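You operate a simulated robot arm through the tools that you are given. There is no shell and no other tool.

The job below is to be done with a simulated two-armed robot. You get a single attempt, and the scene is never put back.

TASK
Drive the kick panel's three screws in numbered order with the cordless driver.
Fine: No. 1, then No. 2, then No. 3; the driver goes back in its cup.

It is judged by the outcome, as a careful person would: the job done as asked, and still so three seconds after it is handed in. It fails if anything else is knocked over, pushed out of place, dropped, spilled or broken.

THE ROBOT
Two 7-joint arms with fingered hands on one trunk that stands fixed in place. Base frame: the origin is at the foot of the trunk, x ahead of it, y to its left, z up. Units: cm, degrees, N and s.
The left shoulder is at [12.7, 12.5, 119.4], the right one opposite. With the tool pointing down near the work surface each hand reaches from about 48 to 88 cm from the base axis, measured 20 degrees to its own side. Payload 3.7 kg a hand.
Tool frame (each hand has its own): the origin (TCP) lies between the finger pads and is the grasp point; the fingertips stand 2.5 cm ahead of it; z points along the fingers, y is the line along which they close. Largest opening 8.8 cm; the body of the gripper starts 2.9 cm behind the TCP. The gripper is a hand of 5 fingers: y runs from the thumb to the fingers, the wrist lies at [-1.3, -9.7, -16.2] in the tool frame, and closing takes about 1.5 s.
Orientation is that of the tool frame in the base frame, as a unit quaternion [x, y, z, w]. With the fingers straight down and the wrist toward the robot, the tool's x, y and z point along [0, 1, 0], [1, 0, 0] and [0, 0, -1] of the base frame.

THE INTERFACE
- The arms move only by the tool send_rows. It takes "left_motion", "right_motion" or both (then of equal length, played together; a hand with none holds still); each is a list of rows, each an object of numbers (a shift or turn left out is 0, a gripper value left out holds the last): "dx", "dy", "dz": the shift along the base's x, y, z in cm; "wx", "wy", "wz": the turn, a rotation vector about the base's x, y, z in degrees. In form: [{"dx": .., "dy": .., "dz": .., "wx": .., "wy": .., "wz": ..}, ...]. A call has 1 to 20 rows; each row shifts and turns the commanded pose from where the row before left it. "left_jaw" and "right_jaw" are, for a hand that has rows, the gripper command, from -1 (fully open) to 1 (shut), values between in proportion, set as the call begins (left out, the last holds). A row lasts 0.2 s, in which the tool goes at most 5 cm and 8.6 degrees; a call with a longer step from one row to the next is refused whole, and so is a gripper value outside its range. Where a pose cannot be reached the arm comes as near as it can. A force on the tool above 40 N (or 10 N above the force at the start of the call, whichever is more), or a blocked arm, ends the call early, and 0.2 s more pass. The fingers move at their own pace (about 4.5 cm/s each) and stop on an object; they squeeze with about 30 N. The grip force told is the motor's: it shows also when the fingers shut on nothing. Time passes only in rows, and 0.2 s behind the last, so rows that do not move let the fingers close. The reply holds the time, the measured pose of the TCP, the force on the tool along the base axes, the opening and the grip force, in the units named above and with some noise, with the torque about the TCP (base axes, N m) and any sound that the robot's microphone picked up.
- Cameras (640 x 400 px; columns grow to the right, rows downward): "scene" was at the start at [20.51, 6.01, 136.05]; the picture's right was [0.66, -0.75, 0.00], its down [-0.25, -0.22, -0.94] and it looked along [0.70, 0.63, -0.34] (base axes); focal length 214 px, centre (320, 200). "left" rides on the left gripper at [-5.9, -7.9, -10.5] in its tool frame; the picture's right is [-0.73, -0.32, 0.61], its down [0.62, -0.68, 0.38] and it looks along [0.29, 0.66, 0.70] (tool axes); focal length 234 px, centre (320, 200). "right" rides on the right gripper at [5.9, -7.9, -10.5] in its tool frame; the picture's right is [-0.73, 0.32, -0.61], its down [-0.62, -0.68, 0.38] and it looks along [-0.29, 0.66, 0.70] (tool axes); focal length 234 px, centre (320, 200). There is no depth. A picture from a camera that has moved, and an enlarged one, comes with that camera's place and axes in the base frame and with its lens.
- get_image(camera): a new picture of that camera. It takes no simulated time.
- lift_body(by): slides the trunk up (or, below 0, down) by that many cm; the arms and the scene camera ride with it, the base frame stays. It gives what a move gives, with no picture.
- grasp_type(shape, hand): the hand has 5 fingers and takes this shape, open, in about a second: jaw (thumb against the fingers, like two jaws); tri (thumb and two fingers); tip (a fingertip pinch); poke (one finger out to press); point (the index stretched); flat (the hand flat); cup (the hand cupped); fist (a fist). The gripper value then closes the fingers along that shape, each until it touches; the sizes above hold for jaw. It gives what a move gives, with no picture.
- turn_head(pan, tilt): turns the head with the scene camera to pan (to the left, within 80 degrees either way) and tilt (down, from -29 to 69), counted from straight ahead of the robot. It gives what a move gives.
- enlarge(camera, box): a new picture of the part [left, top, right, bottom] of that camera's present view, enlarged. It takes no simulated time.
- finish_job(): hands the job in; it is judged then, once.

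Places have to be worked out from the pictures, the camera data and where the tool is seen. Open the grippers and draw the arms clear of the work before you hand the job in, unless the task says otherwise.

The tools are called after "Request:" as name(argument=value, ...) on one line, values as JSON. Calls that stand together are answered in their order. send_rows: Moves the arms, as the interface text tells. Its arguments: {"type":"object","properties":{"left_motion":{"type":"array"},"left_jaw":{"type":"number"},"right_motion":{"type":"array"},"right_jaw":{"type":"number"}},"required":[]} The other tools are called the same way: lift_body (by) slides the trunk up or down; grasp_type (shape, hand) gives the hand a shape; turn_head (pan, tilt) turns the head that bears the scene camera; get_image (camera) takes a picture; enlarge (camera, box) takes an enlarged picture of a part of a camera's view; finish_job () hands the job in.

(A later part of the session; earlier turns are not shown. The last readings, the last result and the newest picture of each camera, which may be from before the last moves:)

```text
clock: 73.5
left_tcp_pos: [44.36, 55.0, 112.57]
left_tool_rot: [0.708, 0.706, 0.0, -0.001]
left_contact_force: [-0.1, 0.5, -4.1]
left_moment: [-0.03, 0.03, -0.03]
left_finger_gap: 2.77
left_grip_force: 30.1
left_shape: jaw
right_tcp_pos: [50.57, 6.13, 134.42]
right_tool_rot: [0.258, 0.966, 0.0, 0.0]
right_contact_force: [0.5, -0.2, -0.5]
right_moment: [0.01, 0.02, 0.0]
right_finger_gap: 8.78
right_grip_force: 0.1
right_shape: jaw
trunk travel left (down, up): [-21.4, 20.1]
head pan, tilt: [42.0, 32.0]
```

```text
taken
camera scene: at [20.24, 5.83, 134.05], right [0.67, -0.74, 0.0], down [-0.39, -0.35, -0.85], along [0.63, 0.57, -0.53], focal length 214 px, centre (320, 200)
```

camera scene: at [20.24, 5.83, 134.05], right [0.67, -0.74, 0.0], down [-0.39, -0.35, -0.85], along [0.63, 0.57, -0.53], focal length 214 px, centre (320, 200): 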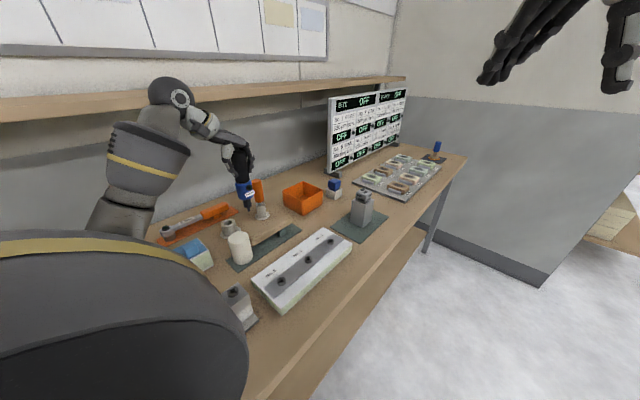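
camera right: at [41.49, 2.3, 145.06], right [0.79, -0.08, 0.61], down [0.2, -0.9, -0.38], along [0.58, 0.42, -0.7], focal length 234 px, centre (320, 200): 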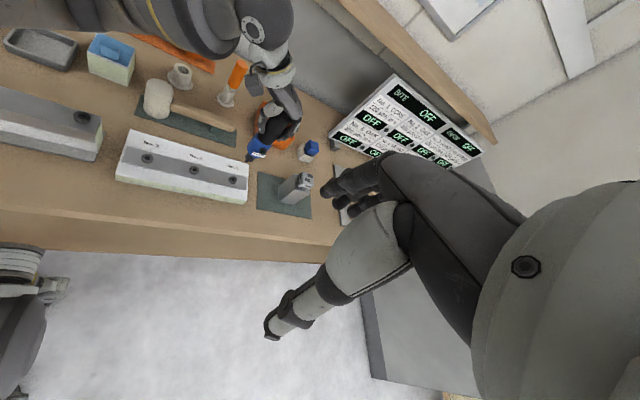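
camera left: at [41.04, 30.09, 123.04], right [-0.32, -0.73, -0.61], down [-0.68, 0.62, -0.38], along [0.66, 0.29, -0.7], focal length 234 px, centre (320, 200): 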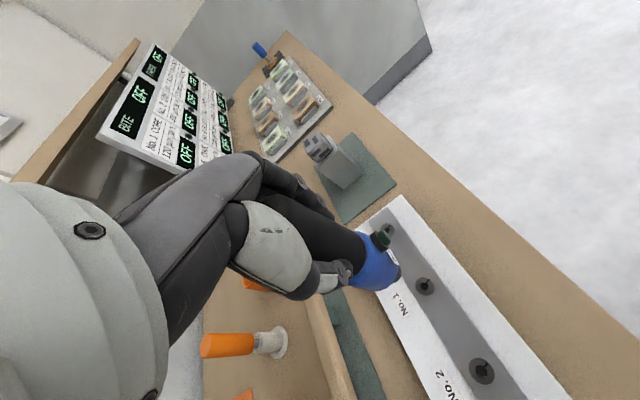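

On track. I finish the move over the cup and lower to the tip ~3 cm above the rim, then check the views.

Request:
send_rows(left_motion=[{"dx": -0.5, "dy": 2.2}, {"dx": -0.5, "dy": 2.5}, {"dx": -0.5, "dy": 2.5}, {"dx": -0.5, "dy": 2.2}, {"dx": -0.3, "dy": 1.4}, {"dx": -0.2, "dy": 0.9}, {}, {"dz": -1.5}, {"dz": -1.5}, {"dz": -1.5}, {"dz": -0.5}, {}, {}])

Request:
get_image(camera="left")

Request:
enlarge(camera="scene", box=[205, 180, 255, 240])

Request:
enlarge(camera="right", box=[150, 20, 230, 100])

```text
clock: 76.3
left_tcp_pos: [42.09, 66.81, 107.38]
left_tool_rot: [0.708, 0.707, 0.0, 0.0]
left_contact_force: [0.5, -0.4, -4.2]
left_moment: [-0.03, 0.0, -0.01]
left_finger_gap: 2.75
left_grip_force: 30.0
left_shape: jaw
right_tcp_pos: [50.65, 6.08, 134.61]
right_tool_rot: [0.259, 0.966, 0.001, 0.0]
right_contact_force: [0.0, 1.1, 0.0]
right_moment: [0.0, 0.02, 0.01]
right_finger_gap: 8.79
right_grip_force: 0.0
right_shape: jaw
trunk travel left (down, up): [-21.4, 20.1]
head pan, tilt: [42.0, 32.0]
```

```text
taken
camera left: at [34.17, 60.94, 118.02], right [-0.32, -0.73, -0.61], down [-0.68, 0.62, -0.38], along [0.66, 0.29, -0.7], focal length 234 px, centre (320, 200)
```

left: 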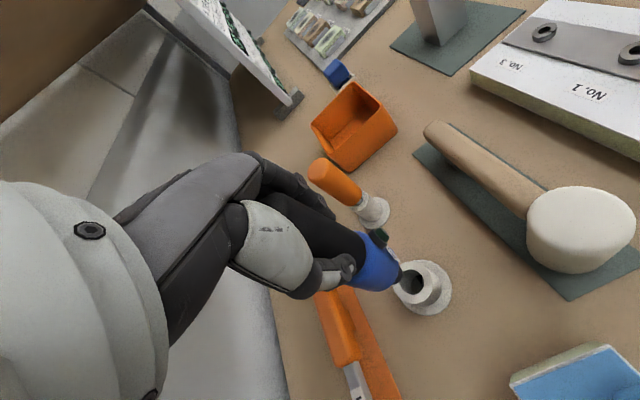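

```text
6.67 times, centred on (230, 210) of scene
camera zoom: at [20.23, 5.86, 134.05], right [0.67, -0.74, 0.0], down [-0.39, -0.35, -0.85], along [0.63, 0.57, -0.53], focal length 1430 px, centre (920, 133)
```

zoom: 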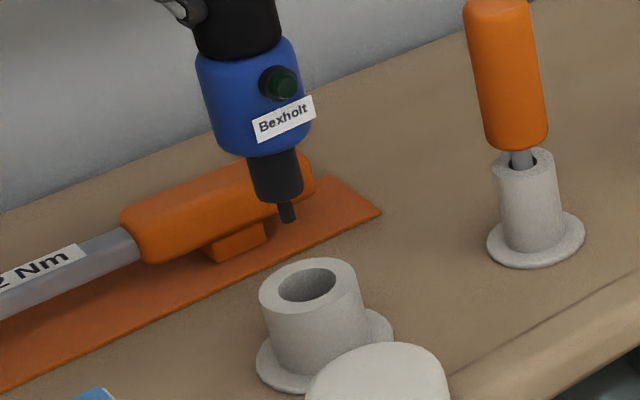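

```text
5.00 times, centred on (190, 60) of right
camera zoom: at [41.49, 2.33, 145.06], right [0.79, -0.08, 0.61], down [0.2, -0.9, -0.38], along [0.58, 0.42, -0.7], focal length 1171 px, centre (970, 900)
```

zoom: 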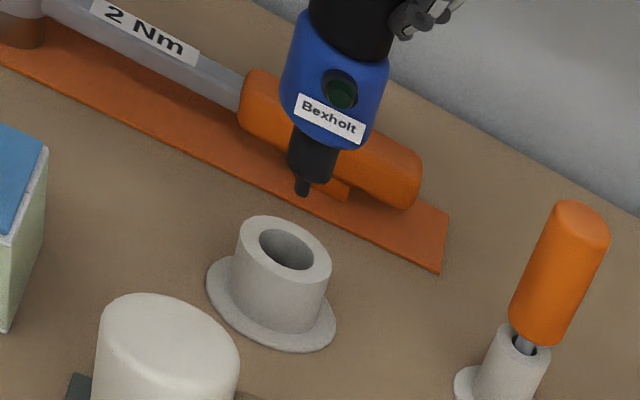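

The tip is nearly centred over the cup bore (needs about −0.1 in y). I correct and lower toward the rim, then check again.

Request:
send_rows(left_motion=[{"dx": -0.03, "dy": -0.1}, {"dz": -1}, {"dz": -1}, {"dz": -0.8}, {}, {}])

Request:
enlarge(camera="scene", box=[215, 195, 245, 235])

Request:
enlarge(camera="right", box=[160, 40, 220, 100])

Request:
enlarge(camera="left", box=[350, 220, 460, 330])

```text
clock: 77.7
left_tcp_pos: [41.98, 66.55, 104.74]
left_tool_rot: [0.707, 0.707, -0.001, 0.0]
left_contact_force: [0.7, 0.8, -5.0]
left_moment: [-0.01, -0.01, -0.01]
left_finger_gap: 2.78
left_grip_force: 30.6
left_shape: jaw
right_tcp_pos: [50.5, 6.34, 134.51]
right_tool_rot: [0.259, 0.966, 0.0, 0.0]
right_contact_force: [-0.6, -0.2, 0.3]
right_moment: [0.01, 0.0, 0.01]
right_finger_gap: 8.78
right_grip_force: 0.1
right_shape: jaw
trunk travel left (down, up): [-21.4, 20.1]
head pan, tilt: [42.0, 32.0]
```

```text
10.00 times, centred on (230, 215) of scene
camera zoom: at [20.24, 5.86, 134.05], right [0.67, -0.74, 0.0], down [-0.39, -0.35, -0.85], along [0.63, 0.57, -0.53], focal length 2145 px, centre (1220, 50)
```

zoom: 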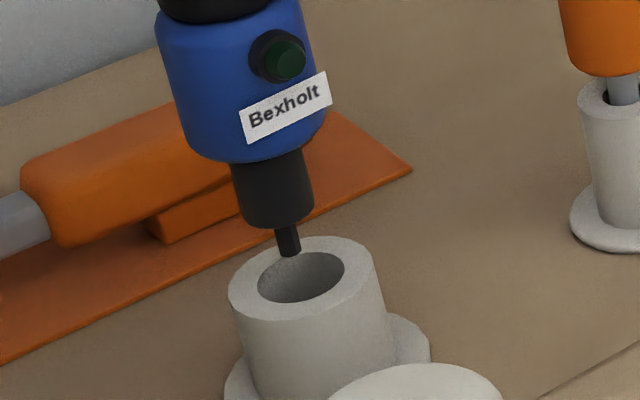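

```text
6.67 times, centred on (190, 70) of right
camera zoom: at [41.49, 2.34, 145.06], right [0.79, -0.08, 0.61], down [0.2, -0.9, -0.38], along [0.58, 0.42, -0.7], focal length 1561 px, centre (1187, 1067)
```

zoom: 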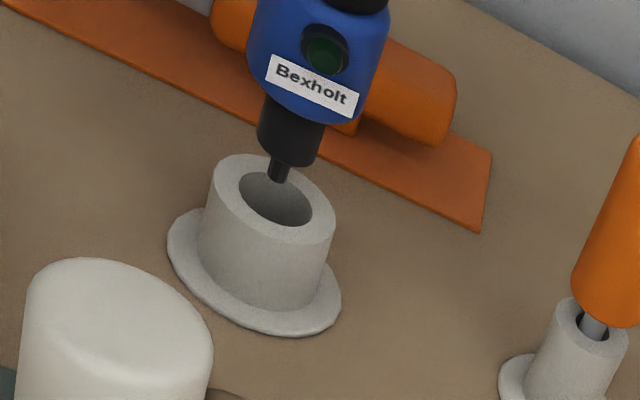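

```text
3.64 times, centred on (405, 275) of left
camera zoom: at [34.03, 60.76, 115.28], right [-0.32, -0.73, -0.61], down [-0.68, 0.62, -0.38], along [0.66, 0.29, -0.7], focal length 852 px, centre (11, -73)
```

zoom: 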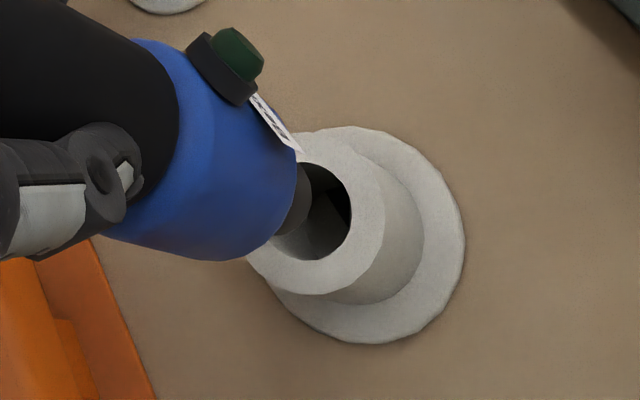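

Aligned to within about 1 mm; I nudge (+0.08, +0.08) and lower the bit into the cup, checking before the chuck enters.

Request:
send_rows(left_motion=[{"dx": 0.08, "dy": 0.08}, {"dz": -0.6}, {"dz": -0.6}, {"dz": -0.6}, {}, {}])

Request:
enlarge(camera="scene", box=[215, 195, 245, 235])

Request:
enlarge(camera="right", box=[160, 40, 220, 100])

```text
clock: 79.1
left_tcp_pos: [42.06, 66.68, 102.99]
left_tool_rot: [0.707, 0.707, 0.0, 0.0]
left_contact_force: [-0.2, 0.4, -5.4]
left_moment: [-0.04, 0.03, 0.01]
left_finger_gap: 2.78
left_grip_force: 29.9
left_shape: jaw
right_tcp_pos: [50.57, 6.26, 134.5]
right_tool_rot: [0.259, 0.966, 0.0, 0.0]
right_contact_force: [-0.3, -1.1, -0.9]
right_moment: [0.02, 0.01, -0.04]
right_finger_gap: 8.76
right_grip_force: 0.2
right_shape: jaw
trunk travel left (down, up): [-21.4, 20.1]
head pan, tilt: [42.0, 32.0]
```

```text
10.00 times, centred on (230, 215) of scene
camera zoom: at [20.24, 5.86, 134.05], right [0.67, -0.74, 0.0], down [-0.39, -0.35, -0.85], along [0.63, 0.57, -0.53], focal length 2145 px, centre (1220, 50)
```

zoom: 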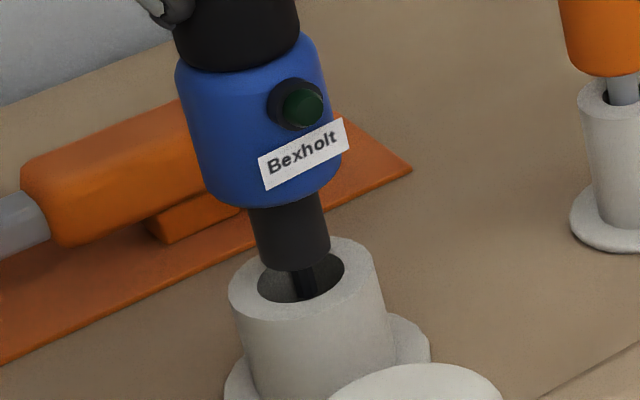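

```text
6.67 times, centred on (190, 70) of right
camera zoom: at [41.49, 2.34, 145.05], right [0.79, -0.08, 0.61], down [0.2, -0.9, -0.38], along [0.58, 0.42, -0.7], focal length 1561 px, centre (1187, 1067)
```

zoom: 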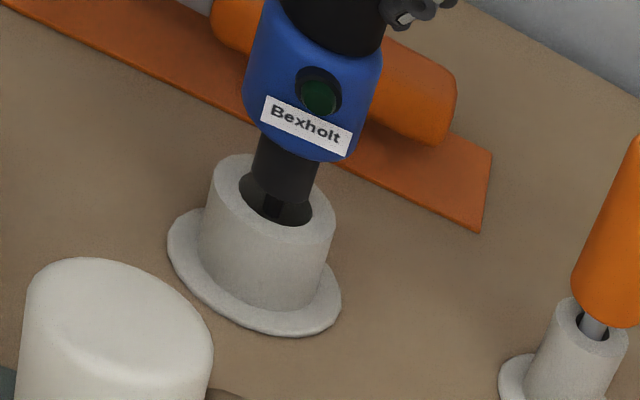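

The chuck lines up with the bore in both views. I lower it on into the cup in small steps.

Request:
send_rows(left_motion=[{"dz": -0.4}, {"dz": -0.4}, {"dz": -0.4}, {"dz": -0.4}, {}])

Request:
enlarge(camera="scene", box=[215, 195, 245, 235])

Request:
enlarge(camera="right", box=[160, 40, 220, 100])

```text
clock: 80.3
left_tcp_pos: [42.11, 66.65, 101.29]
left_tool_rot: [0.708, 0.707, 0.0, 0.0]
left_contact_force: [0.0, -1.5, -3.7]
left_moment: [0.01, 0.02, 0.0]
left_finger_gap: 2.78
left_grip_force: 30.3
left_shape: jaw
right_tcp_pos: [50.52, 6.18, 134.7]
right_tool_rot: [0.259, 0.966, 0.0, 0.0]
right_contact_force: [0.3, 0.0, 0.2]
right_moment: [0.03, 0.03, -0.02]
right_finger_gap: 8.77
right_grip_force: 0.1
right_shape: jaw
trunk travel left (down, up): [-21.4, 20.1]
head pan, tilt: [42.0, 32.0]
```

```text
10.00 times, centred on (230, 215) of scene
camera zoom: at [20.23, 5.86, 134.05], right [0.67, -0.74, 0.0], down [-0.39, -0.35, -0.85], along [0.63, 0.57, -0.53], focal length 2145 px, centre (1220, 50)
```

zoom: 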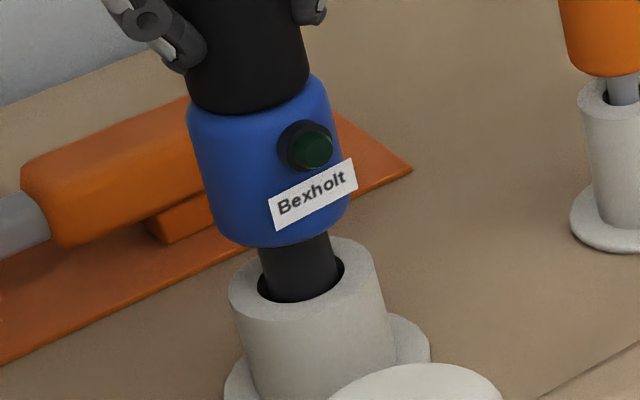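

```text
6.67 times, centred on (190, 70) of right
camera zoom: at [41.49, 2.33, 145.06], right [0.79, -0.08, 0.61], down [0.2, -0.9, -0.38], along [0.58, 0.42, -0.7], focal length 1561 px, centre (1187, 1067)
```

zoom: 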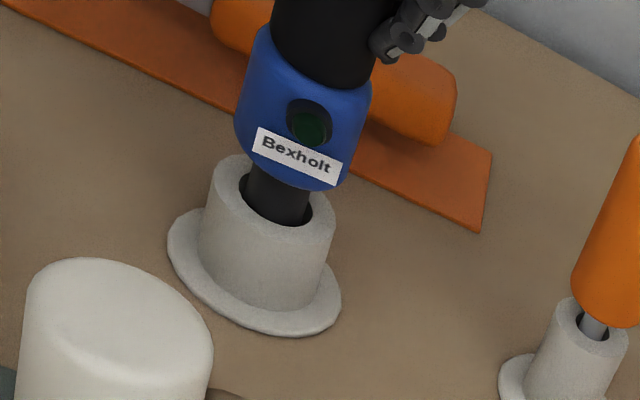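

The chuck is inside the bore and centred. I lower the last ~1.7 cm gently until the collar rests on the rim.

Request:
send_rows(left_motion=[{"dz": -0.4}, {"dz": -0.4}, {"dz": -0.3}, {"dz": -0.2}, {"dz": -0.1}, {}])

Request:
enlarge(camera="scene", box=[205, 185, 245, 235])

```text
clock: 81.7
left_tcp_pos: [42.01, 66.66, 99.9]
left_tool_rot: [0.708, 0.706, 0.001, 0.001]
left_contact_force: [0.6, 0.8, -4.5]
left_moment: [0.0, -0.01, -0.02]
left_finger_gap: 2.75
left_grip_force: 30.4
left_shape: jaw
right_tcp_pos: [50.47, 6.14, 134.71]
right_tool_rot: [0.259, 0.966, 0.001, 0.0]
right_contact_force: [0.6, 1.2, 0.6]
right_moment: [0.03, 0.01, 0.03]
right_finger_gap: 8.78
right_grip_force: 0.1
right_shape: jaw
trunk travel left (down, up): [-21.4, 20.1]
head pan, tilt: [42.0, 32.0]
```

```text
8.00 times, centred on (225, 210) of scene
camera zoom: at [20.23, 5.86, 134.05], right [0.67, -0.74, 0.0], down [-0.39, -0.35, -0.85], along [0.63, 0.57, -0.53], focal length 1716 px, centre (1080, 120)
```

zoom: 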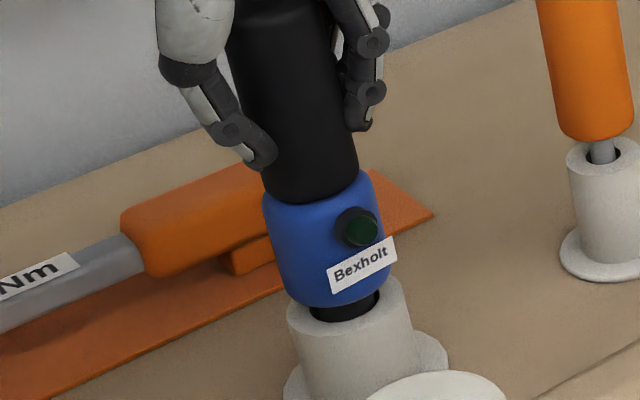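

Request:
send_rows(left_motion=[{"dz": -0.15}, {"dz": -0.1}, {"dz": -0.1}, {"dz": -0.1}, {}])

Request:
enlarge(camera="scene", box=[205, 185, 245, 235])

```text
clock: 82.9
left_tcp_pos: [41.97, 66.64, 99.49]
left_tool_rot: [0.708, 0.706, 0.0, 0.001]
left_contact_force: [0.0, 0.3, -4.6]
left_moment: [0.0, 0.01, 0.0]
left_finger_gap: 2.78
left_grip_force: 30.0
left_shape: jaw
right_tcp_pos: [50.5, 6.08, 134.51]
right_tool_rot: [0.259, 0.966, 0.0, 0.0]
right_contact_force: [-0.6, -0.3, 0.7]
right_moment: [-0.01, 0.01, 0.0]
right_finger_gap: 8.75
right_grip_force: 0.1
right_shape: jaw
trunk travel left (down, up): [-21.4, 20.1]
head pan, tilt: [42.0, 32.0]
```

```text
8.00 times, centred on (225, 210) of scene
camera zoom: at [20.23, 5.86, 134.05], right [0.67, -0.74, 0.0], down [-0.39, -0.35, -0.85], along [0.63, 0.57, -0.53], focal length 1716 px, centre (1080, 120)
```

zoom: 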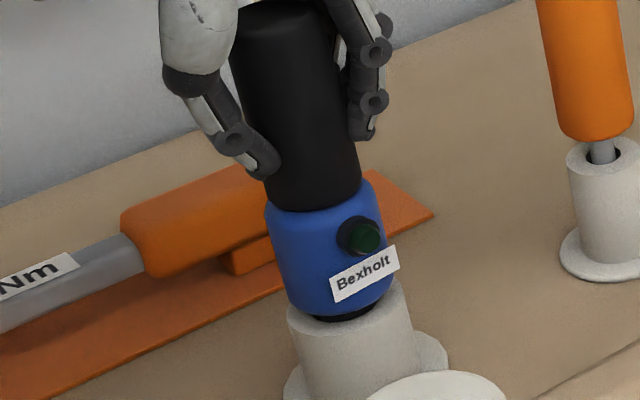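

Nearly home, the weight is still on the hand. I lower a few more millimetres until the cup takes the weight.

Request:
send_rows(left_motion=[{"dz": -0.1}, {"dz": -0.1}, {"dz": -0.1}, {}])

Request:
enlarge(camera="scene", box=[205, 185, 245, 235])

```text
clock: 83.9
left_tcp_pos: [42.06, 66.59, 99.41]
left_tool_rot: [0.707, 0.707, 0.002, 0.0]
left_contact_force: [0.8, -0.1, 6.7]
left_moment: [-0.02, 0.0, -0.01]
left_finger_gap: 2.73
left_grip_force: 30.3
left_shape: jaw
right_tcp_pos: [50.37, 6.12, 134.67]
right_tool_rot: [0.259, 0.966, 0.002, 0.001]
right_contact_force: [-0.1, 0.7, -0.2]
right_moment: [0.0, -0.01, 0.01]
right_finger_gap: 8.77
right_grip_force: 0.0
right_shape: jaw
trunk travel left (down, up): [-21.4, 20.1]
head pan, tilt: [42.0, 32.0]
```

```text
8.00 times, centred on (225, 210) of scene
camera zoom: at [20.15, 5.74, 134.08], right [0.67, -0.74, 0.0], down [-0.39, -0.35, -0.85], along [0.63, 0.57, -0.53], focal length 1716 px, centre (1080, 120)
```

zoom: 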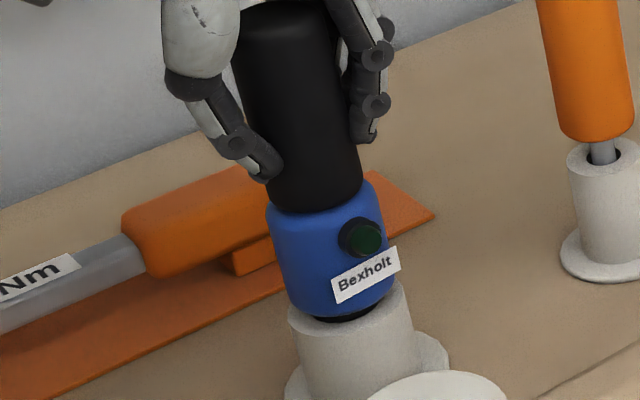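

The cup now carries the driver (net ~11 N reaction, at the pick-up height). I relieve the pressure slightly, then open the hand.

Request:
send_rows(left_motion=[{"dz": 0.1}, {"dz": 0.05}, {}])

Request:
send_rows(left_motion=[{}, {}, {}, {}, {}, {}, {}, {}, {}], left_jaw=-1)

Request:
enlarge(camera="scene", box=[190, 155, 260, 240])

Request:
get_image(camera="left")

```text
clock: 84.7
left_tcp_pos: [42.11, 66.64, 99.44]
left_tool_rot: [0.708, 0.706, 0.0, 0.0]
left_contact_force: [0.9, -0.6, 4.4]
left_moment: [-0.03, -0.01, 0.02]
left_finger_gap: 2.77
left_grip_force: 30.0
left_shape: jaw
right_tcp_pos: [50.52, 6.11, 134.62]
right_tool_rot: [0.258, 0.966, 0.0, 0.0]
right_contact_force: [-0.2, -0.3, 0.0]
right_moment: [-0.01, -0.01, 0.03]
right_finger_gap: 8.77
right_grip_force: 0.0
right_shape: jaw
trunk travel left (down, up): [-21.4, 20.1]
head pan, tilt: [42.0, 32.0]
```

```text
clock: 86.7
left_tcp_pos: [42.01, 66.73, 99.41]
left_tool_rot: [0.708, 0.706, 0.001, 0.001]
left_contact_force: [0.6, 0.1, 0.3]
left_moment: [-0.02, 0.0, -0.01]
left_finger_gap: 8.77
left_grip_force: 0.1
left_shape: jaw
right_tcp_pos: [50.48, 6.15, 134.54]
right_tool_rot: [0.259, 0.966, -0.001, 0.0]
right_contact_force: [-0.6, 0.6, -0.7]
right_moment: [0.0, 0.0, 0.0]
right_finger_gap: 8.77
right_grip_force: 0.0
right_shape: jaw
trunk travel left (down, up): [-21.4, 20.1]
head pan, tilt: [42.0, 32.0]
```

```text
4.71 times, centred on (225, 198) of scene
camera zoom: at [20.21, 5.82, 134.06], right [0.67, -0.74, 0.0], down [-0.39, -0.35, -0.85], along [0.63, 0.57, -0.53], focal length 1009 px, centre (767, 212)
```

zoom: 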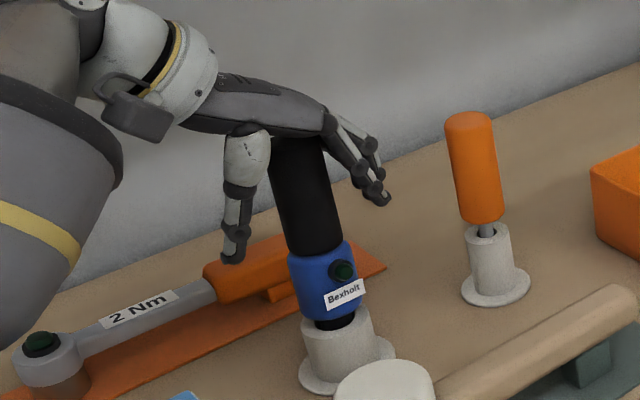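

```text
taken
camera left: at [34.11, 60.73, 109.93], right [-0.32, -0.73, -0.61], down [-0.68, 0.62, -0.38], along [0.66, 0.29, -0.7], focal length 234 px, centre (320, 200)
```

left: 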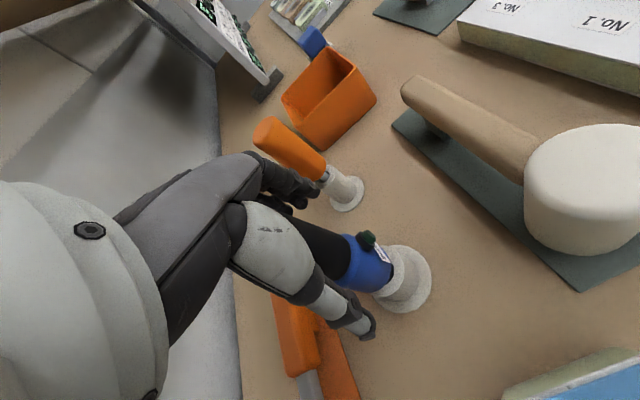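

The hand is open and the driver stands in the cup. I withdraw straight up, slowly.

Request:
send_rows(left_motion=[{"dz": 0.8}, {"dz": 1.2}, {"dz": 1.5}, {"dz": 1.8}, {"dz": 2}, {"dz": 2}, {"dz": 2}, {"dz": 1.2}, {}])

Request:
enlarge(camera="scene", box=[180, 160, 280, 260])

Request:
get_image(camera="left")

Request:
enlarge(camera="right", box=[150, 20, 230, 100])

```text
clock: 88.7
left_tcp_pos: [42.06, 66.65, 111.93]
left_tool_rot: [0.708, 0.706, 0.0, -0.001]
left_contact_force: [0.6, -0.3, -0.4]
left_moment: [-0.01, -0.04, -0.02]
left_finger_gap: 8.75
left_grip_force: 0.0
left_shape: jaw
right_tcp_pos: [50.59, 6.16, 134.6]
right_tool_rot: [0.258, 0.966, 0.0, 0.0]
right_contact_force: [-0.2, 0.1, 0.0]
right_moment: [0.01, 0.03, -0.05]
right_finger_gap: 8.77
right_grip_force: 0.1
right_shape: jaw
trunk travel left (down, up): [-21.4, 20.1]
head pan, tilt: [42.0, 32.0]
```

```text
4.00 times, centred on (230, 210) of scene
camera zoom: at [20.21, 5.82, 134.06], right [0.67, -0.74, 0.0], down [-0.39, -0.35, -0.85], along [0.63, 0.57, -0.53], focal length 858 px, centre (680, 160)
```

zoom: 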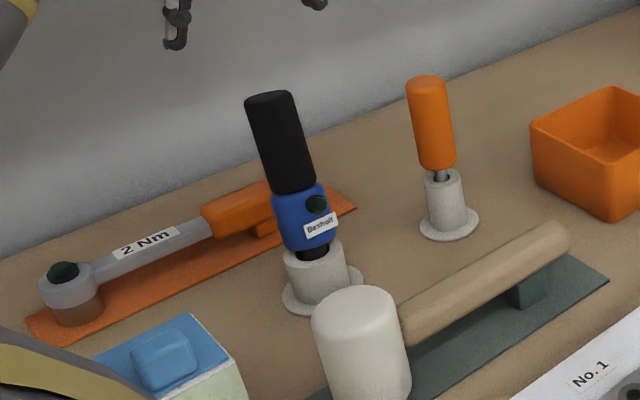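

```text
taken
camera left: at [34.22, 60.79, 122.5], right [-0.32, -0.73, -0.61], down [-0.68, 0.62, -0.38], along [0.66, 0.29, -0.7], focal length 234 px, centre (320, 200)
```

left: 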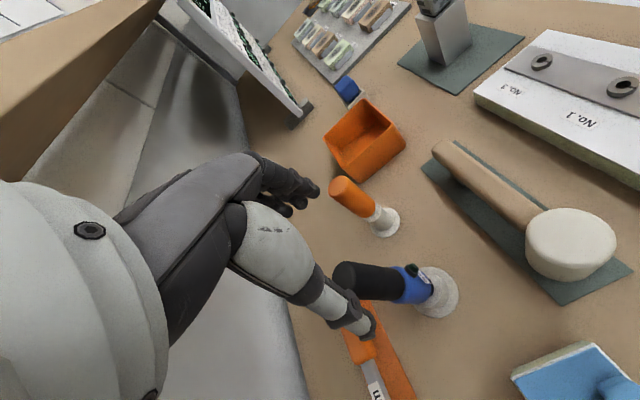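

```text
5.00 times, centred on (190, 60) of right
camera zoom: at [41.47, 2.29, 145.06], right [0.79, -0.08, 0.61], down [0.2, -0.9, -0.38], along [0.58, 0.42, -0.7], focal length 1171 px, centre (970, 900)
```

zoom: 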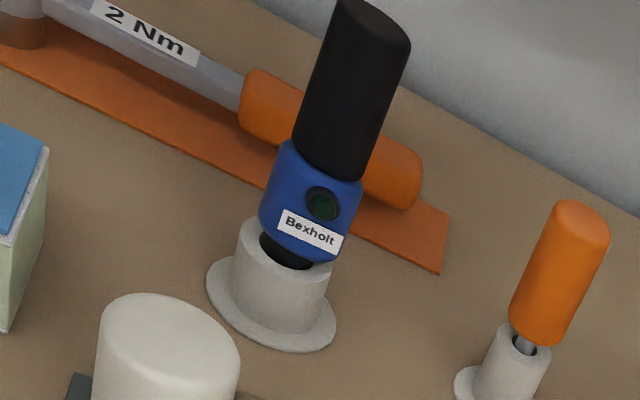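

The driver is in its cup but seems to lean slightly. I zoom in to judge the lean and whether it rests stably.

Request:
enlarge(camera="left", box=[320, 230, 480, 340])

Request:
enlarge(camera="scene", box=[205, 175, 255, 245])

Request:
enlarge(camera="right", box=[160, 10, 230, 90])

```text
3.64 times, centred on (400, 285) of left
camera zoom: at [34.22, 60.79, 122.5], right [-0.32, -0.73, -0.61], down [-0.68, 0.62, -0.38], along [0.66, 0.29, -0.7], focal length 852 px, centre (29, -109)
```

zoom: 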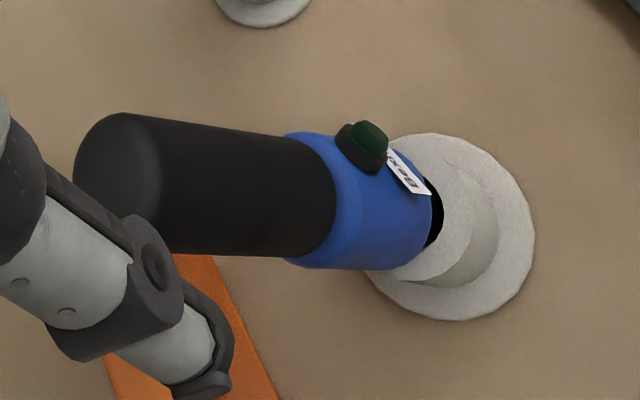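

```text
5.71 times, centred on (230, 210) of scene
camera zoom: at [20.21, 5.82, 134.06], right [0.67, -0.74, 0.0], down [-0.39, -0.35, -0.85], along [0.63, 0.57, -0.53], focal length 1226 px, centre (834, 143)
```

zoom: 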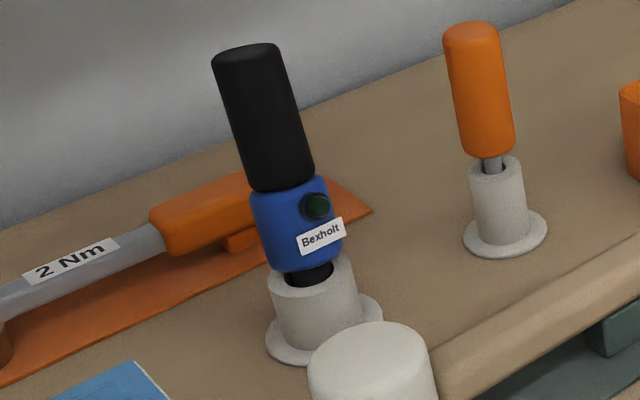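

```text
5.00 times, centred on (195, 50) of right
camera zoom: at [41.47, 2.29, 145.06], right [0.79, -0.08, 0.61], down [0.2, -0.9, -0.38], along [0.58, 0.42, -0.7], focal length 1171 px, centre (945, 950)
```

zoom: 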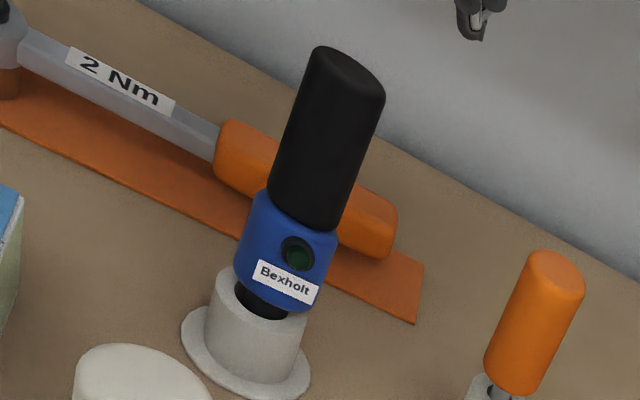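

The driver is fully inserted but leans ~13° backwards because the cup bore is loose. I'd rather leave it upright: I'll draw the open hand back toward the robot, lower it in front of the driver, then slide it around the grip from the front (keeping clear of the shelf).

Request:
send_rows(left_motion=[{"dy": -2}, {"dy": -2.5}, {"dy": -2.5}, {"dy": -1.6, "dx": 0.4}, {"dz": -2, "dx": 0.35}, {"dz": -2.5}, {"dz": -2.5}, {"dz": -2.5}, {"dz": -1.8}, {"dz": -1.0}, {}])

Request:
get_image(camera="scene")

Request:
get_image(camera="left")

Request:
enlarge(camera="right", box=[130, 0, 250, 110])

```text
clock: 91.1
left_tcp_pos: [42.9, 57.91, 99.69]
left_tool_rot: [0.708, 0.706, 0.0, 0.0]
left_contact_force: [-0.9, -0.1, -1.1]
left_moment: [-0.03, 0.01, 0.0]
left_finger_gap: 8.74
left_grip_force: 0.0
left_shape: jaw
right_tcp_pos: [50.53, 6.21, 134.54]
right_tool_rot: [0.259, 0.966, 0.0, -0.001]
right_contact_force: [0.2, 0.0, -0.1]
right_moment: [-0.01, 0.03, 0.0]
right_finger_gap: 8.78
right_grip_force: 0.1
right_shape: jaw
trunk travel left (down, up): [-21.4, 20.1]
head pan, tilt: [42.0, 32.0]
```

```text
taken
camera scene: at [20.2, 5.81, 134.06], right [0.67, -0.74, 0.0], down [-0.39, -0.35, -0.85], along [0.63, 0.57, -0.53], focal length 214 px, centre (320, 200)
```

scene: 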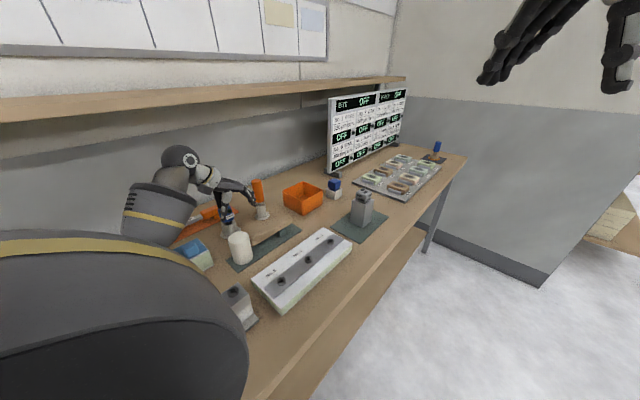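

```text
taken
camera left: at [34.93, 52.13, 110.18], right [-0.32, -0.72, -0.61], down [-0.68, 0.62, -0.38], along [0.66, 0.29, -0.7], focal length 234 px, centre (320, 200)
```

left: 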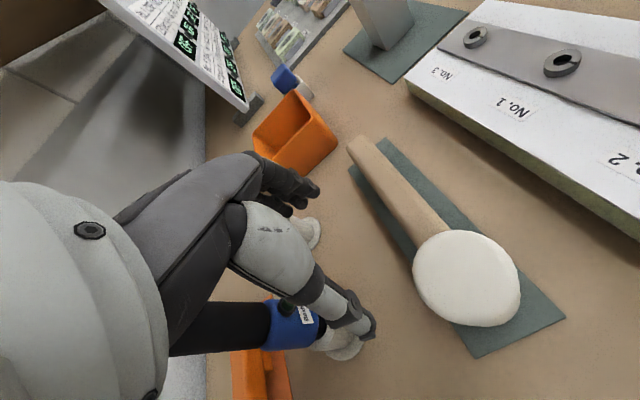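

```text
3.64 times, centred on (190, 55) of right
camera zoom: at [41.45, 2.28, 145.07], right [0.79, -0.08, 0.61], down [0.2, -0.9, -0.38], along [0.58, 0.42, -0.7], focal length 852 px, centre (793, 727)
```

zoom: 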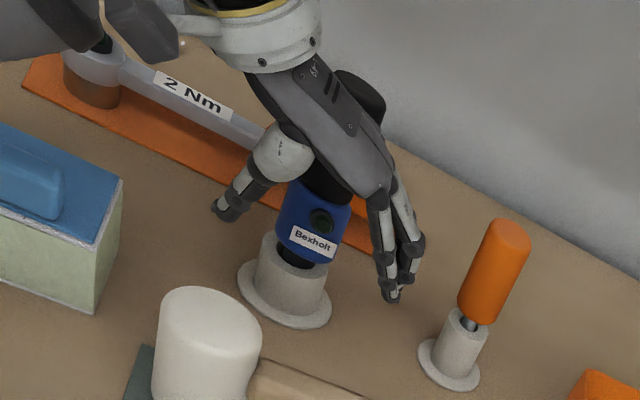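

Thumb and fingers bracket the driver from the front. I slide toward it (+y) slowly in stages.

Request:
send_rows(left_motion=[{"dy": 1.2}, {"dy": 1.4}, {"dy": 1.4}, {"dy": 1.2}, {}])

Request:
enlarge(camera="scene", box=[180, 150, 280, 250])

Request:
enlarge(camera="right", box=[130, 0, 250, 110])

```text
clock: 92.3
left_tcp_pos: [42.65, 63.29, 99.6]
left_tool_rot: [0.708, 0.707, 0.0, 0.001]
left_contact_force: [-0.1, -0.1, 0.5]
left_moment: [-0.04, 0.0, 0.01]
left_finger_gap: 8.75
left_grip_force: 0.1
left_shape: jaw
right_tcp_pos: [50.62, 6.13, 134.5]
right_tool_rot: [0.259, 0.966, 0.0, 0.0]
right_contact_force: [0.8, -0.7, -0.4]
right_moment: [0.0, -0.03, 0.0]
right_finger_gap: 8.77
right_grip_force: 0.1
right_shape: jaw
trunk travel left (down, up): [-21.4, 20.1]
head pan, tilt: [42.0, 32.0]
```

```text
4.00 times, centred on (230, 200) of scene
camera zoom: at [20.2, 5.81, 134.06], right [0.67, -0.74, 0.0], down [-0.39, -0.35, -0.85], along [0.63, 0.57, -0.53], focal length 858 px, centre (680, 200)
```

zoom: 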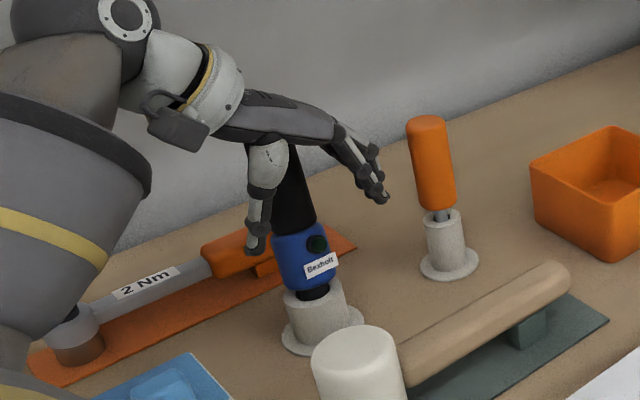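

```text
3.64 times, centred on (190, 55) of right
camera zoom: at [41.46, 2.28, 145.07], right [0.79, -0.08, 0.61], down [0.2, -0.9, -0.38], along [0.58, 0.42, -0.7], focal length 852 px, centre (793, 727)
```

zoom: 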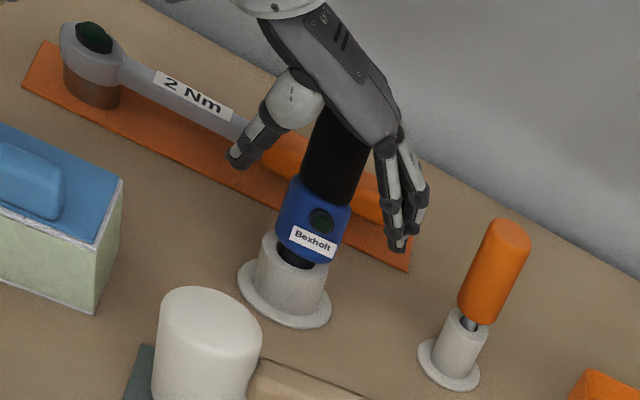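

Clear so far. I continue sliding in.

Request:
send_rows(left_motion=[{"dy": 1.0}, {"dy": 1.0}, {"dy": 1.0}, {}])

Request:
enlarge(camera="scene", box=[180, 150, 280, 250])

Request:
get_image(camera="left")

```text
clock: 93.3
left_tcp_pos: [42.79, 66.26, 99.59]
left_tool_rot: [0.708, 0.707, 0.001, 0.0]
left_contact_force: [0.1, -0.1, 0.3]
left_moment: [-0.02, -0.01, -0.02]
left_finger_gap: 8.78
left_grip_force: 0.1
left_shape: jaw
right_tcp_pos: [50.34, 6.17, 134.55]
right_tool_rot: [0.259, 0.966, 0.0, 0.0]
right_contact_force: [0.8, 0.7, 0.0]
right_moment: [0.01, -0.01, -0.01]
right_finger_gap: 8.78
right_grip_force: 0.0
right_shape: jaw
trunk travel left (down, up): [-21.4, 20.1]
head pan, tilt: [42.0, 32.0]
```

```text
4.00 times, centred on (230, 200) of scene
camera zoom: at [20.2, 5.81, 134.06], right [0.67, -0.74, 0.0], down [-0.39, -0.35, -0.85], along [0.63, 0.57, -0.53], focal length 858 px, centre (680, 200)
```

zoom: 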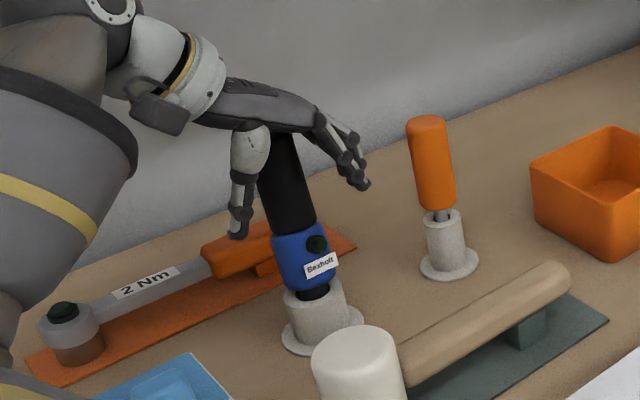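

```text
taken
camera left: at [34.87, 60.3, 110.16], right [-0.32, -0.73, -0.61], down [-0.68, 0.62, -0.38], along [0.66, 0.29, -0.7], focal length 234 px, centre (320, 200)
```

left: 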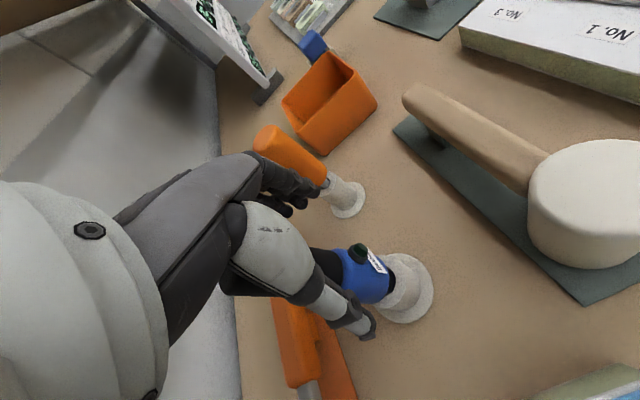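

Still free. I move the last 2.6 cm so the driver's grip is between the pads.

Request:
send_rows(left_motion=[{"dy": 0.9}, {"dy": 0.9}, {"dy": 0.8}, {}])

Request:
enlarge(camera="scene", box=[180, 150, 280, 250])

Request:
get_image(camera="left")

Request:
enlarge(camera="right", box=[130, 0, 250, 110])

```text
clock: 94.3
left_tcp_pos: [42.84, 68.83, 99.67]
left_tool_rot: [0.707, 0.707, 0.0, -0.001]
left_contact_force: [0.1, -0.5, 0.8]
left_moment: [-0.04, 0.02, 0.0]
left_finger_gap: 8.77
left_grip_force: 0.1
left_shape: jaw
right_tcp_pos: [50.49, 6.15, 134.48]
right_tool_rot: [0.259, 0.966, 0.0, 0.0]
right_contact_force: [-0.5, 0.3, 0.2]
right_moment: [0.01, 0.0, 0.01]
right_finger_gap: 8.76
right_grip_force: 0.1
right_shape: jaw
trunk travel left (down, up): [-21.4, 20.1]
head pan, tilt: [42.0, 32.0]
```

```text
4.00 times, centred on (230, 200) of scene
camera zoom: at [20.2, 5.81, 134.06], right [0.67, -0.74, 0.0], down [-0.39, -0.35, -0.85], along [0.63, 0.57, -0.53], focal length 858 px, centre (680, 200)
```

zoom: 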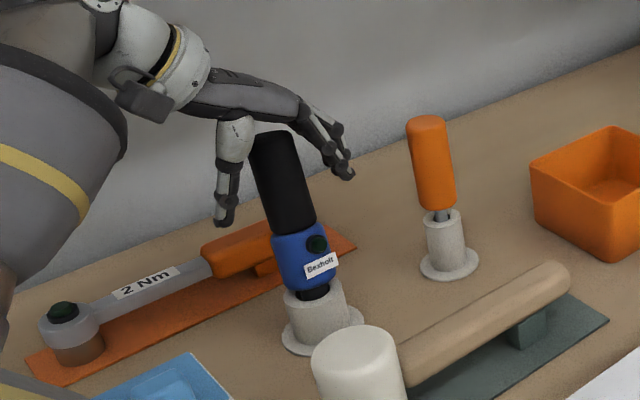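

```text
taken
camera left: at [34.94, 62.93, 110.09], right [-0.32, -0.73, -0.61], down [-0.68, 0.62, -0.38], along [0.66, 0.29, -0.7], focal length 234 px, centre (320, 200)
```

left: 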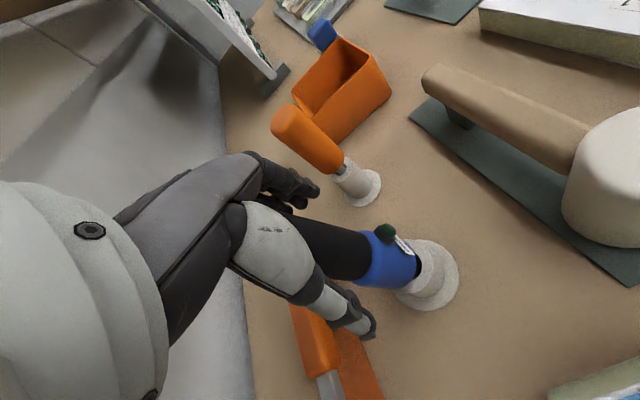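

```text
3.64 times, centred on (190, 55) of right
camera zoom: at [41.45, 2.28, 145.07], right [0.79, -0.08, 0.61], down [0.2, -0.9, -0.38], along [0.58, 0.42, -0.7], focal length 852 px, centre (793, 727)
```

zoom: 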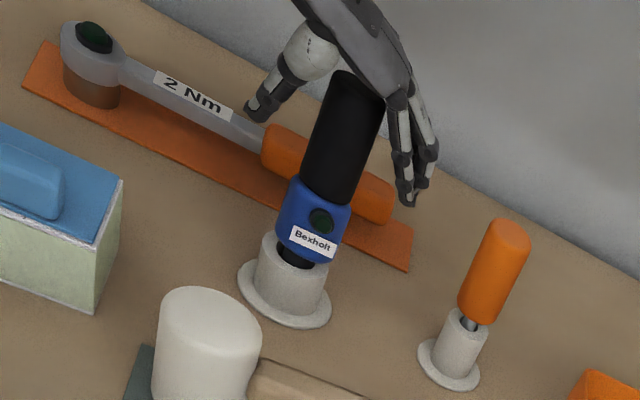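

The TCP projects onto the grip axis in both views. I close the hand again.

Request:
send_rows(left_motion=[{}, {}, {}, {}, {}, {}, {}, {}, {}], left_jaw=1)

Request:
enlarge(camera="scene", box=[180, 150, 280, 250])

Request:
enlarge(camera="right", box=[130, 0, 250, 110])

```text
clock: 96.3
left_tcp_pos: [42.88, 68.82, 99.53]
left_tool_rot: [0.707, 0.707, -0.001, -0.001]
left_contact_force: [-0.9, -1.2, -0.5]
left_moment: [-0.06, 0.1, -0.03]
left_finger_gap: 2.7
left_grip_force: 30.5
left_shape: jaw
right_tcp_pos: [50.53, 6.15, 134.55]
right_tool_rot: [0.259, 0.966, -0.001, 0.0]
right_contact_force: [0.4, 1.1, -0.2]
right_moment: [0.01, -0.03, 0.0]
right_finger_gap: 8.78
right_grip_force: 0.0
right_shape: jaw
trunk travel left (down, up): [-21.4, 20.1]
head pan, tilt: [42.0, 32.0]
```

```text
4.00 times, centred on (230, 200) of scene
camera zoom: at [20.19, 5.81, 134.06], right [0.67, -0.74, 0.0], down [-0.39, -0.35, -0.85], along [0.63, 0.57, -0.53], focal length 858 px, centre (680, 200)
```

zoom: 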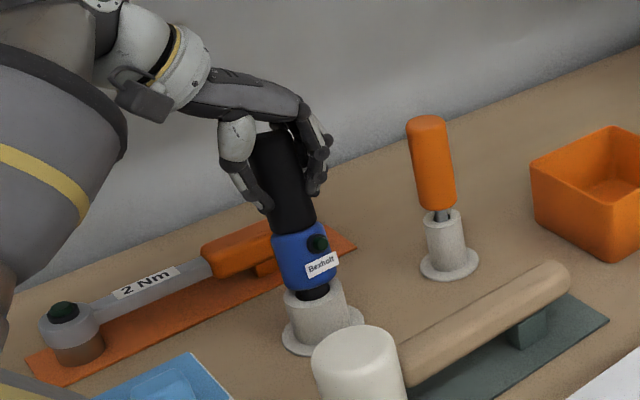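

```text
3.64 times, centred on (190, 55) of right
camera zoom: at [41.44, 2.27, 145.07], right [0.79, -0.08, 0.61], down [0.2, -0.9, -0.38], along [0.58, 0.42, -0.7], focal length 852 px, centre (793, 727)
```

zoom: 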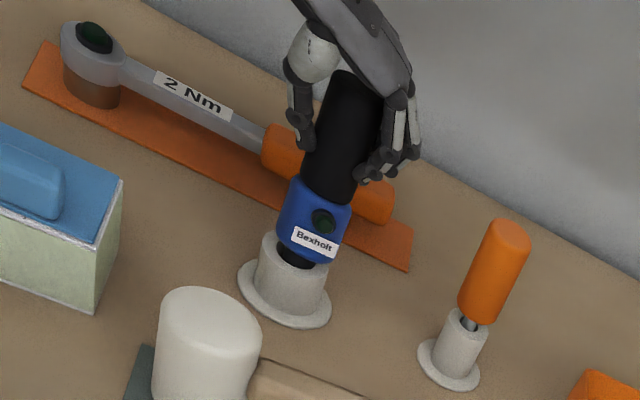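

Regripped. I lift half a centimetre, then pivot the driver upright about its tip (about +13° about x, −4.5° about y) while bringing the TCP over the cup's centre.

Request:
send_rows(left_motion=[{"dz": 0.25}, {"dz": 0.25}, {"dx": -0.15, "dy": -0.36, "dz": 0.1, "wx": 2.2, "wy": -0.75}, {"dx": -0.15, "dy": -0.36, "dz": 0.1, "wx": 2.2, "wy": -0.75}, {"dx": -0.15, "dy": -0.36, "dz": 0.1, "wx": 2.2, "wy": -0.75}, {"dx": -0.15, "dy": -0.36, "dz": 0.1, "wx": 2.2, "wy": -0.75}, {"dx": -0.15, "dy": -0.36, "dz": 0.1, "wx": 2.2, "wy": -0.75}, {"dx": -0.15, "dy": -0.36, "dz": 0.1, "wx": 2.0, "wy": -0.75}, {}])

Request:
enlarge(camera="scene", box=[190, 160, 260, 240])

Request:
enlarge(camera="right", box=[150, 10, 230, 100])

```text
clock: 98.3
left_tcp_pos: [41.85, 66.64, 100.62]
left_tool_rot: [0.703, 0.701, 0.108, -0.053]
left_contact_force: [-0.2, -0.7, -5.6]
left_moment: [-0.09, 0.1, 0.03]
left_finger_gap: 2.65
left_grip_force: 29.6
left_shape: jaw
right_tcp_pos: [50.47, 6.2, 134.62]
right_tool_rot: [0.258, 0.966, 0.0, 0.001]
right_contact_force: [-0.3, 0.3, -0.8]
right_moment: [0.0, 0.02, -0.01]
right_finger_gap: 8.77
right_grip_force: 0.1
right_shape: jaw
trunk travel left (down, up): [-21.4, 20.1]
head pan, tilt: [42.0, 32.0]
```

```text
5.00 times, centred on (225, 200) of scene
camera zoom: at [20.22, 5.86, 134.05], right [0.67, -0.74, 0.0], down [-0.39, -0.35, -0.85], along [0.63, 0.57, -0.53], focal length 1072 px, centre (795, 200)
```

zoom: 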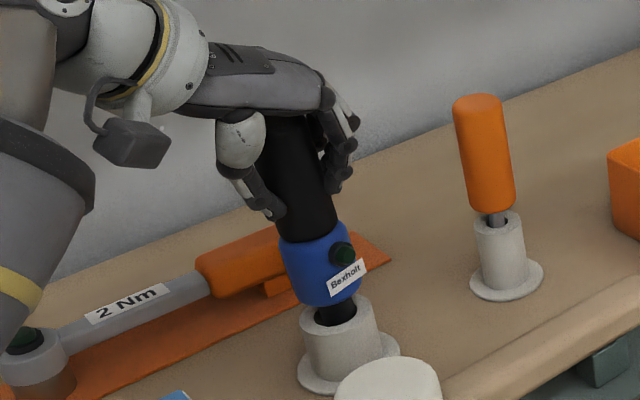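

```text
4.44 times, centred on (190, 55) of right
camera zoom: at [41.48, 2.33, 145.06], right [0.79, -0.08, 0.61], down [0.2, -0.9, -0.38], along [0.58, 0.42, -0.7], focal length 1041 px, centre (898, 844)
```

zoom: 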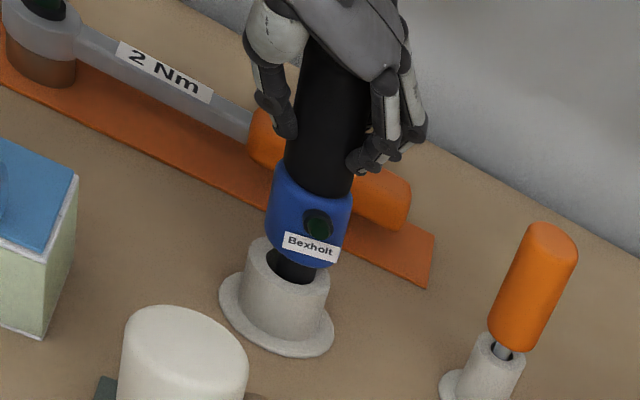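

The driver is upright again in the hand. I lift it out to check its verticality and tip position precisely.

Request:
send_rows(left_motion=[{"dz": 0.8}, {"dz": 1.2}, {"dz": 1.4}, {"dz": 1.4}, {"dz": 1.2}, {}, {}])

Request:
enlarge(camera="scene", box=[200, 165, 250, 235])

Request:
enlarge(camera="right", box=[160, 20, 220, 95])

```text
clock: 99.9
left_tcp_pos: [41.8, 66.74, 106.76]
left_tool_rot: [0.702, 0.702, 0.107, -0.053]
left_contact_force: [0.8, -0.6, -4.2]
left_moment: [-0.05, 0.03, -0.01]
left_finger_gap: 2.63
left_grip_force: 30.2
left_shape: jaw
right_tcp_pos: [50.59, 6.24, 134.55]
right_tool_rot: [0.259, 0.966, 0.0, 0.0]
right_contact_force: [0.4, 0.3, 0.0]
right_moment: [-0.01, -0.02, -0.01]
right_finger_gap: 8.79
right_grip_force: 0.0
right_shape: jaw
trunk travel left (down, up): [-21.4, 20.1]
head pan, tilt: [42.0, 32.0]
```

```text
5.71 times, centred on (225, 200) of scene
camera zoom: at [20.23, 5.86, 134.05], right [0.67, -0.74, 0.0], down [-0.39, -0.35, -0.85], along [0.63, 0.57, -0.53], focal length 1226 px, centre (863, 200)
```

zoom: 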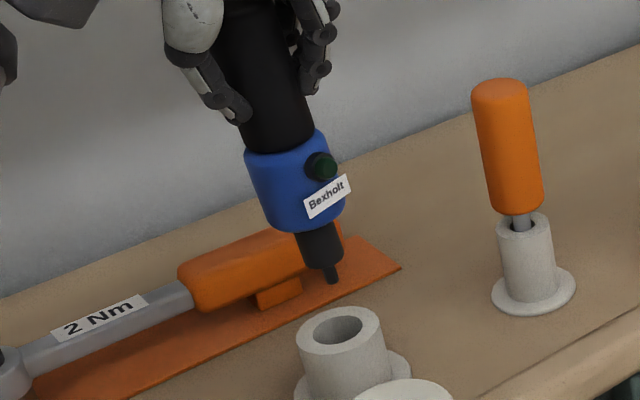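

```text
5.33 times, centred on (190, 58) of right
camera zoom: at [41.49, 2.33, 145.06], right [0.79, -0.08, 0.61], down [0.2, -0.9, -0.38], along [0.58, 0.42, -0.7], focal length 1249 px, centre (1013, 960)
```

zoom: 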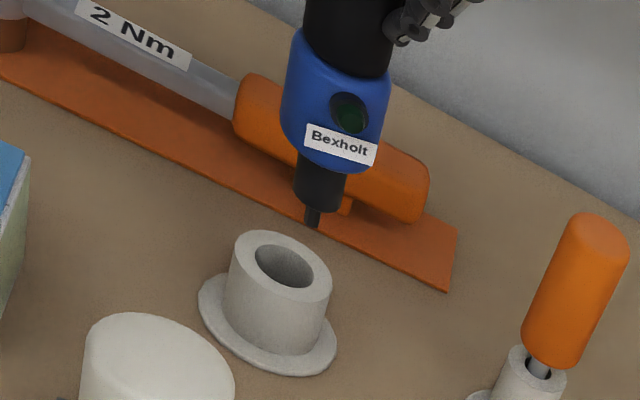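

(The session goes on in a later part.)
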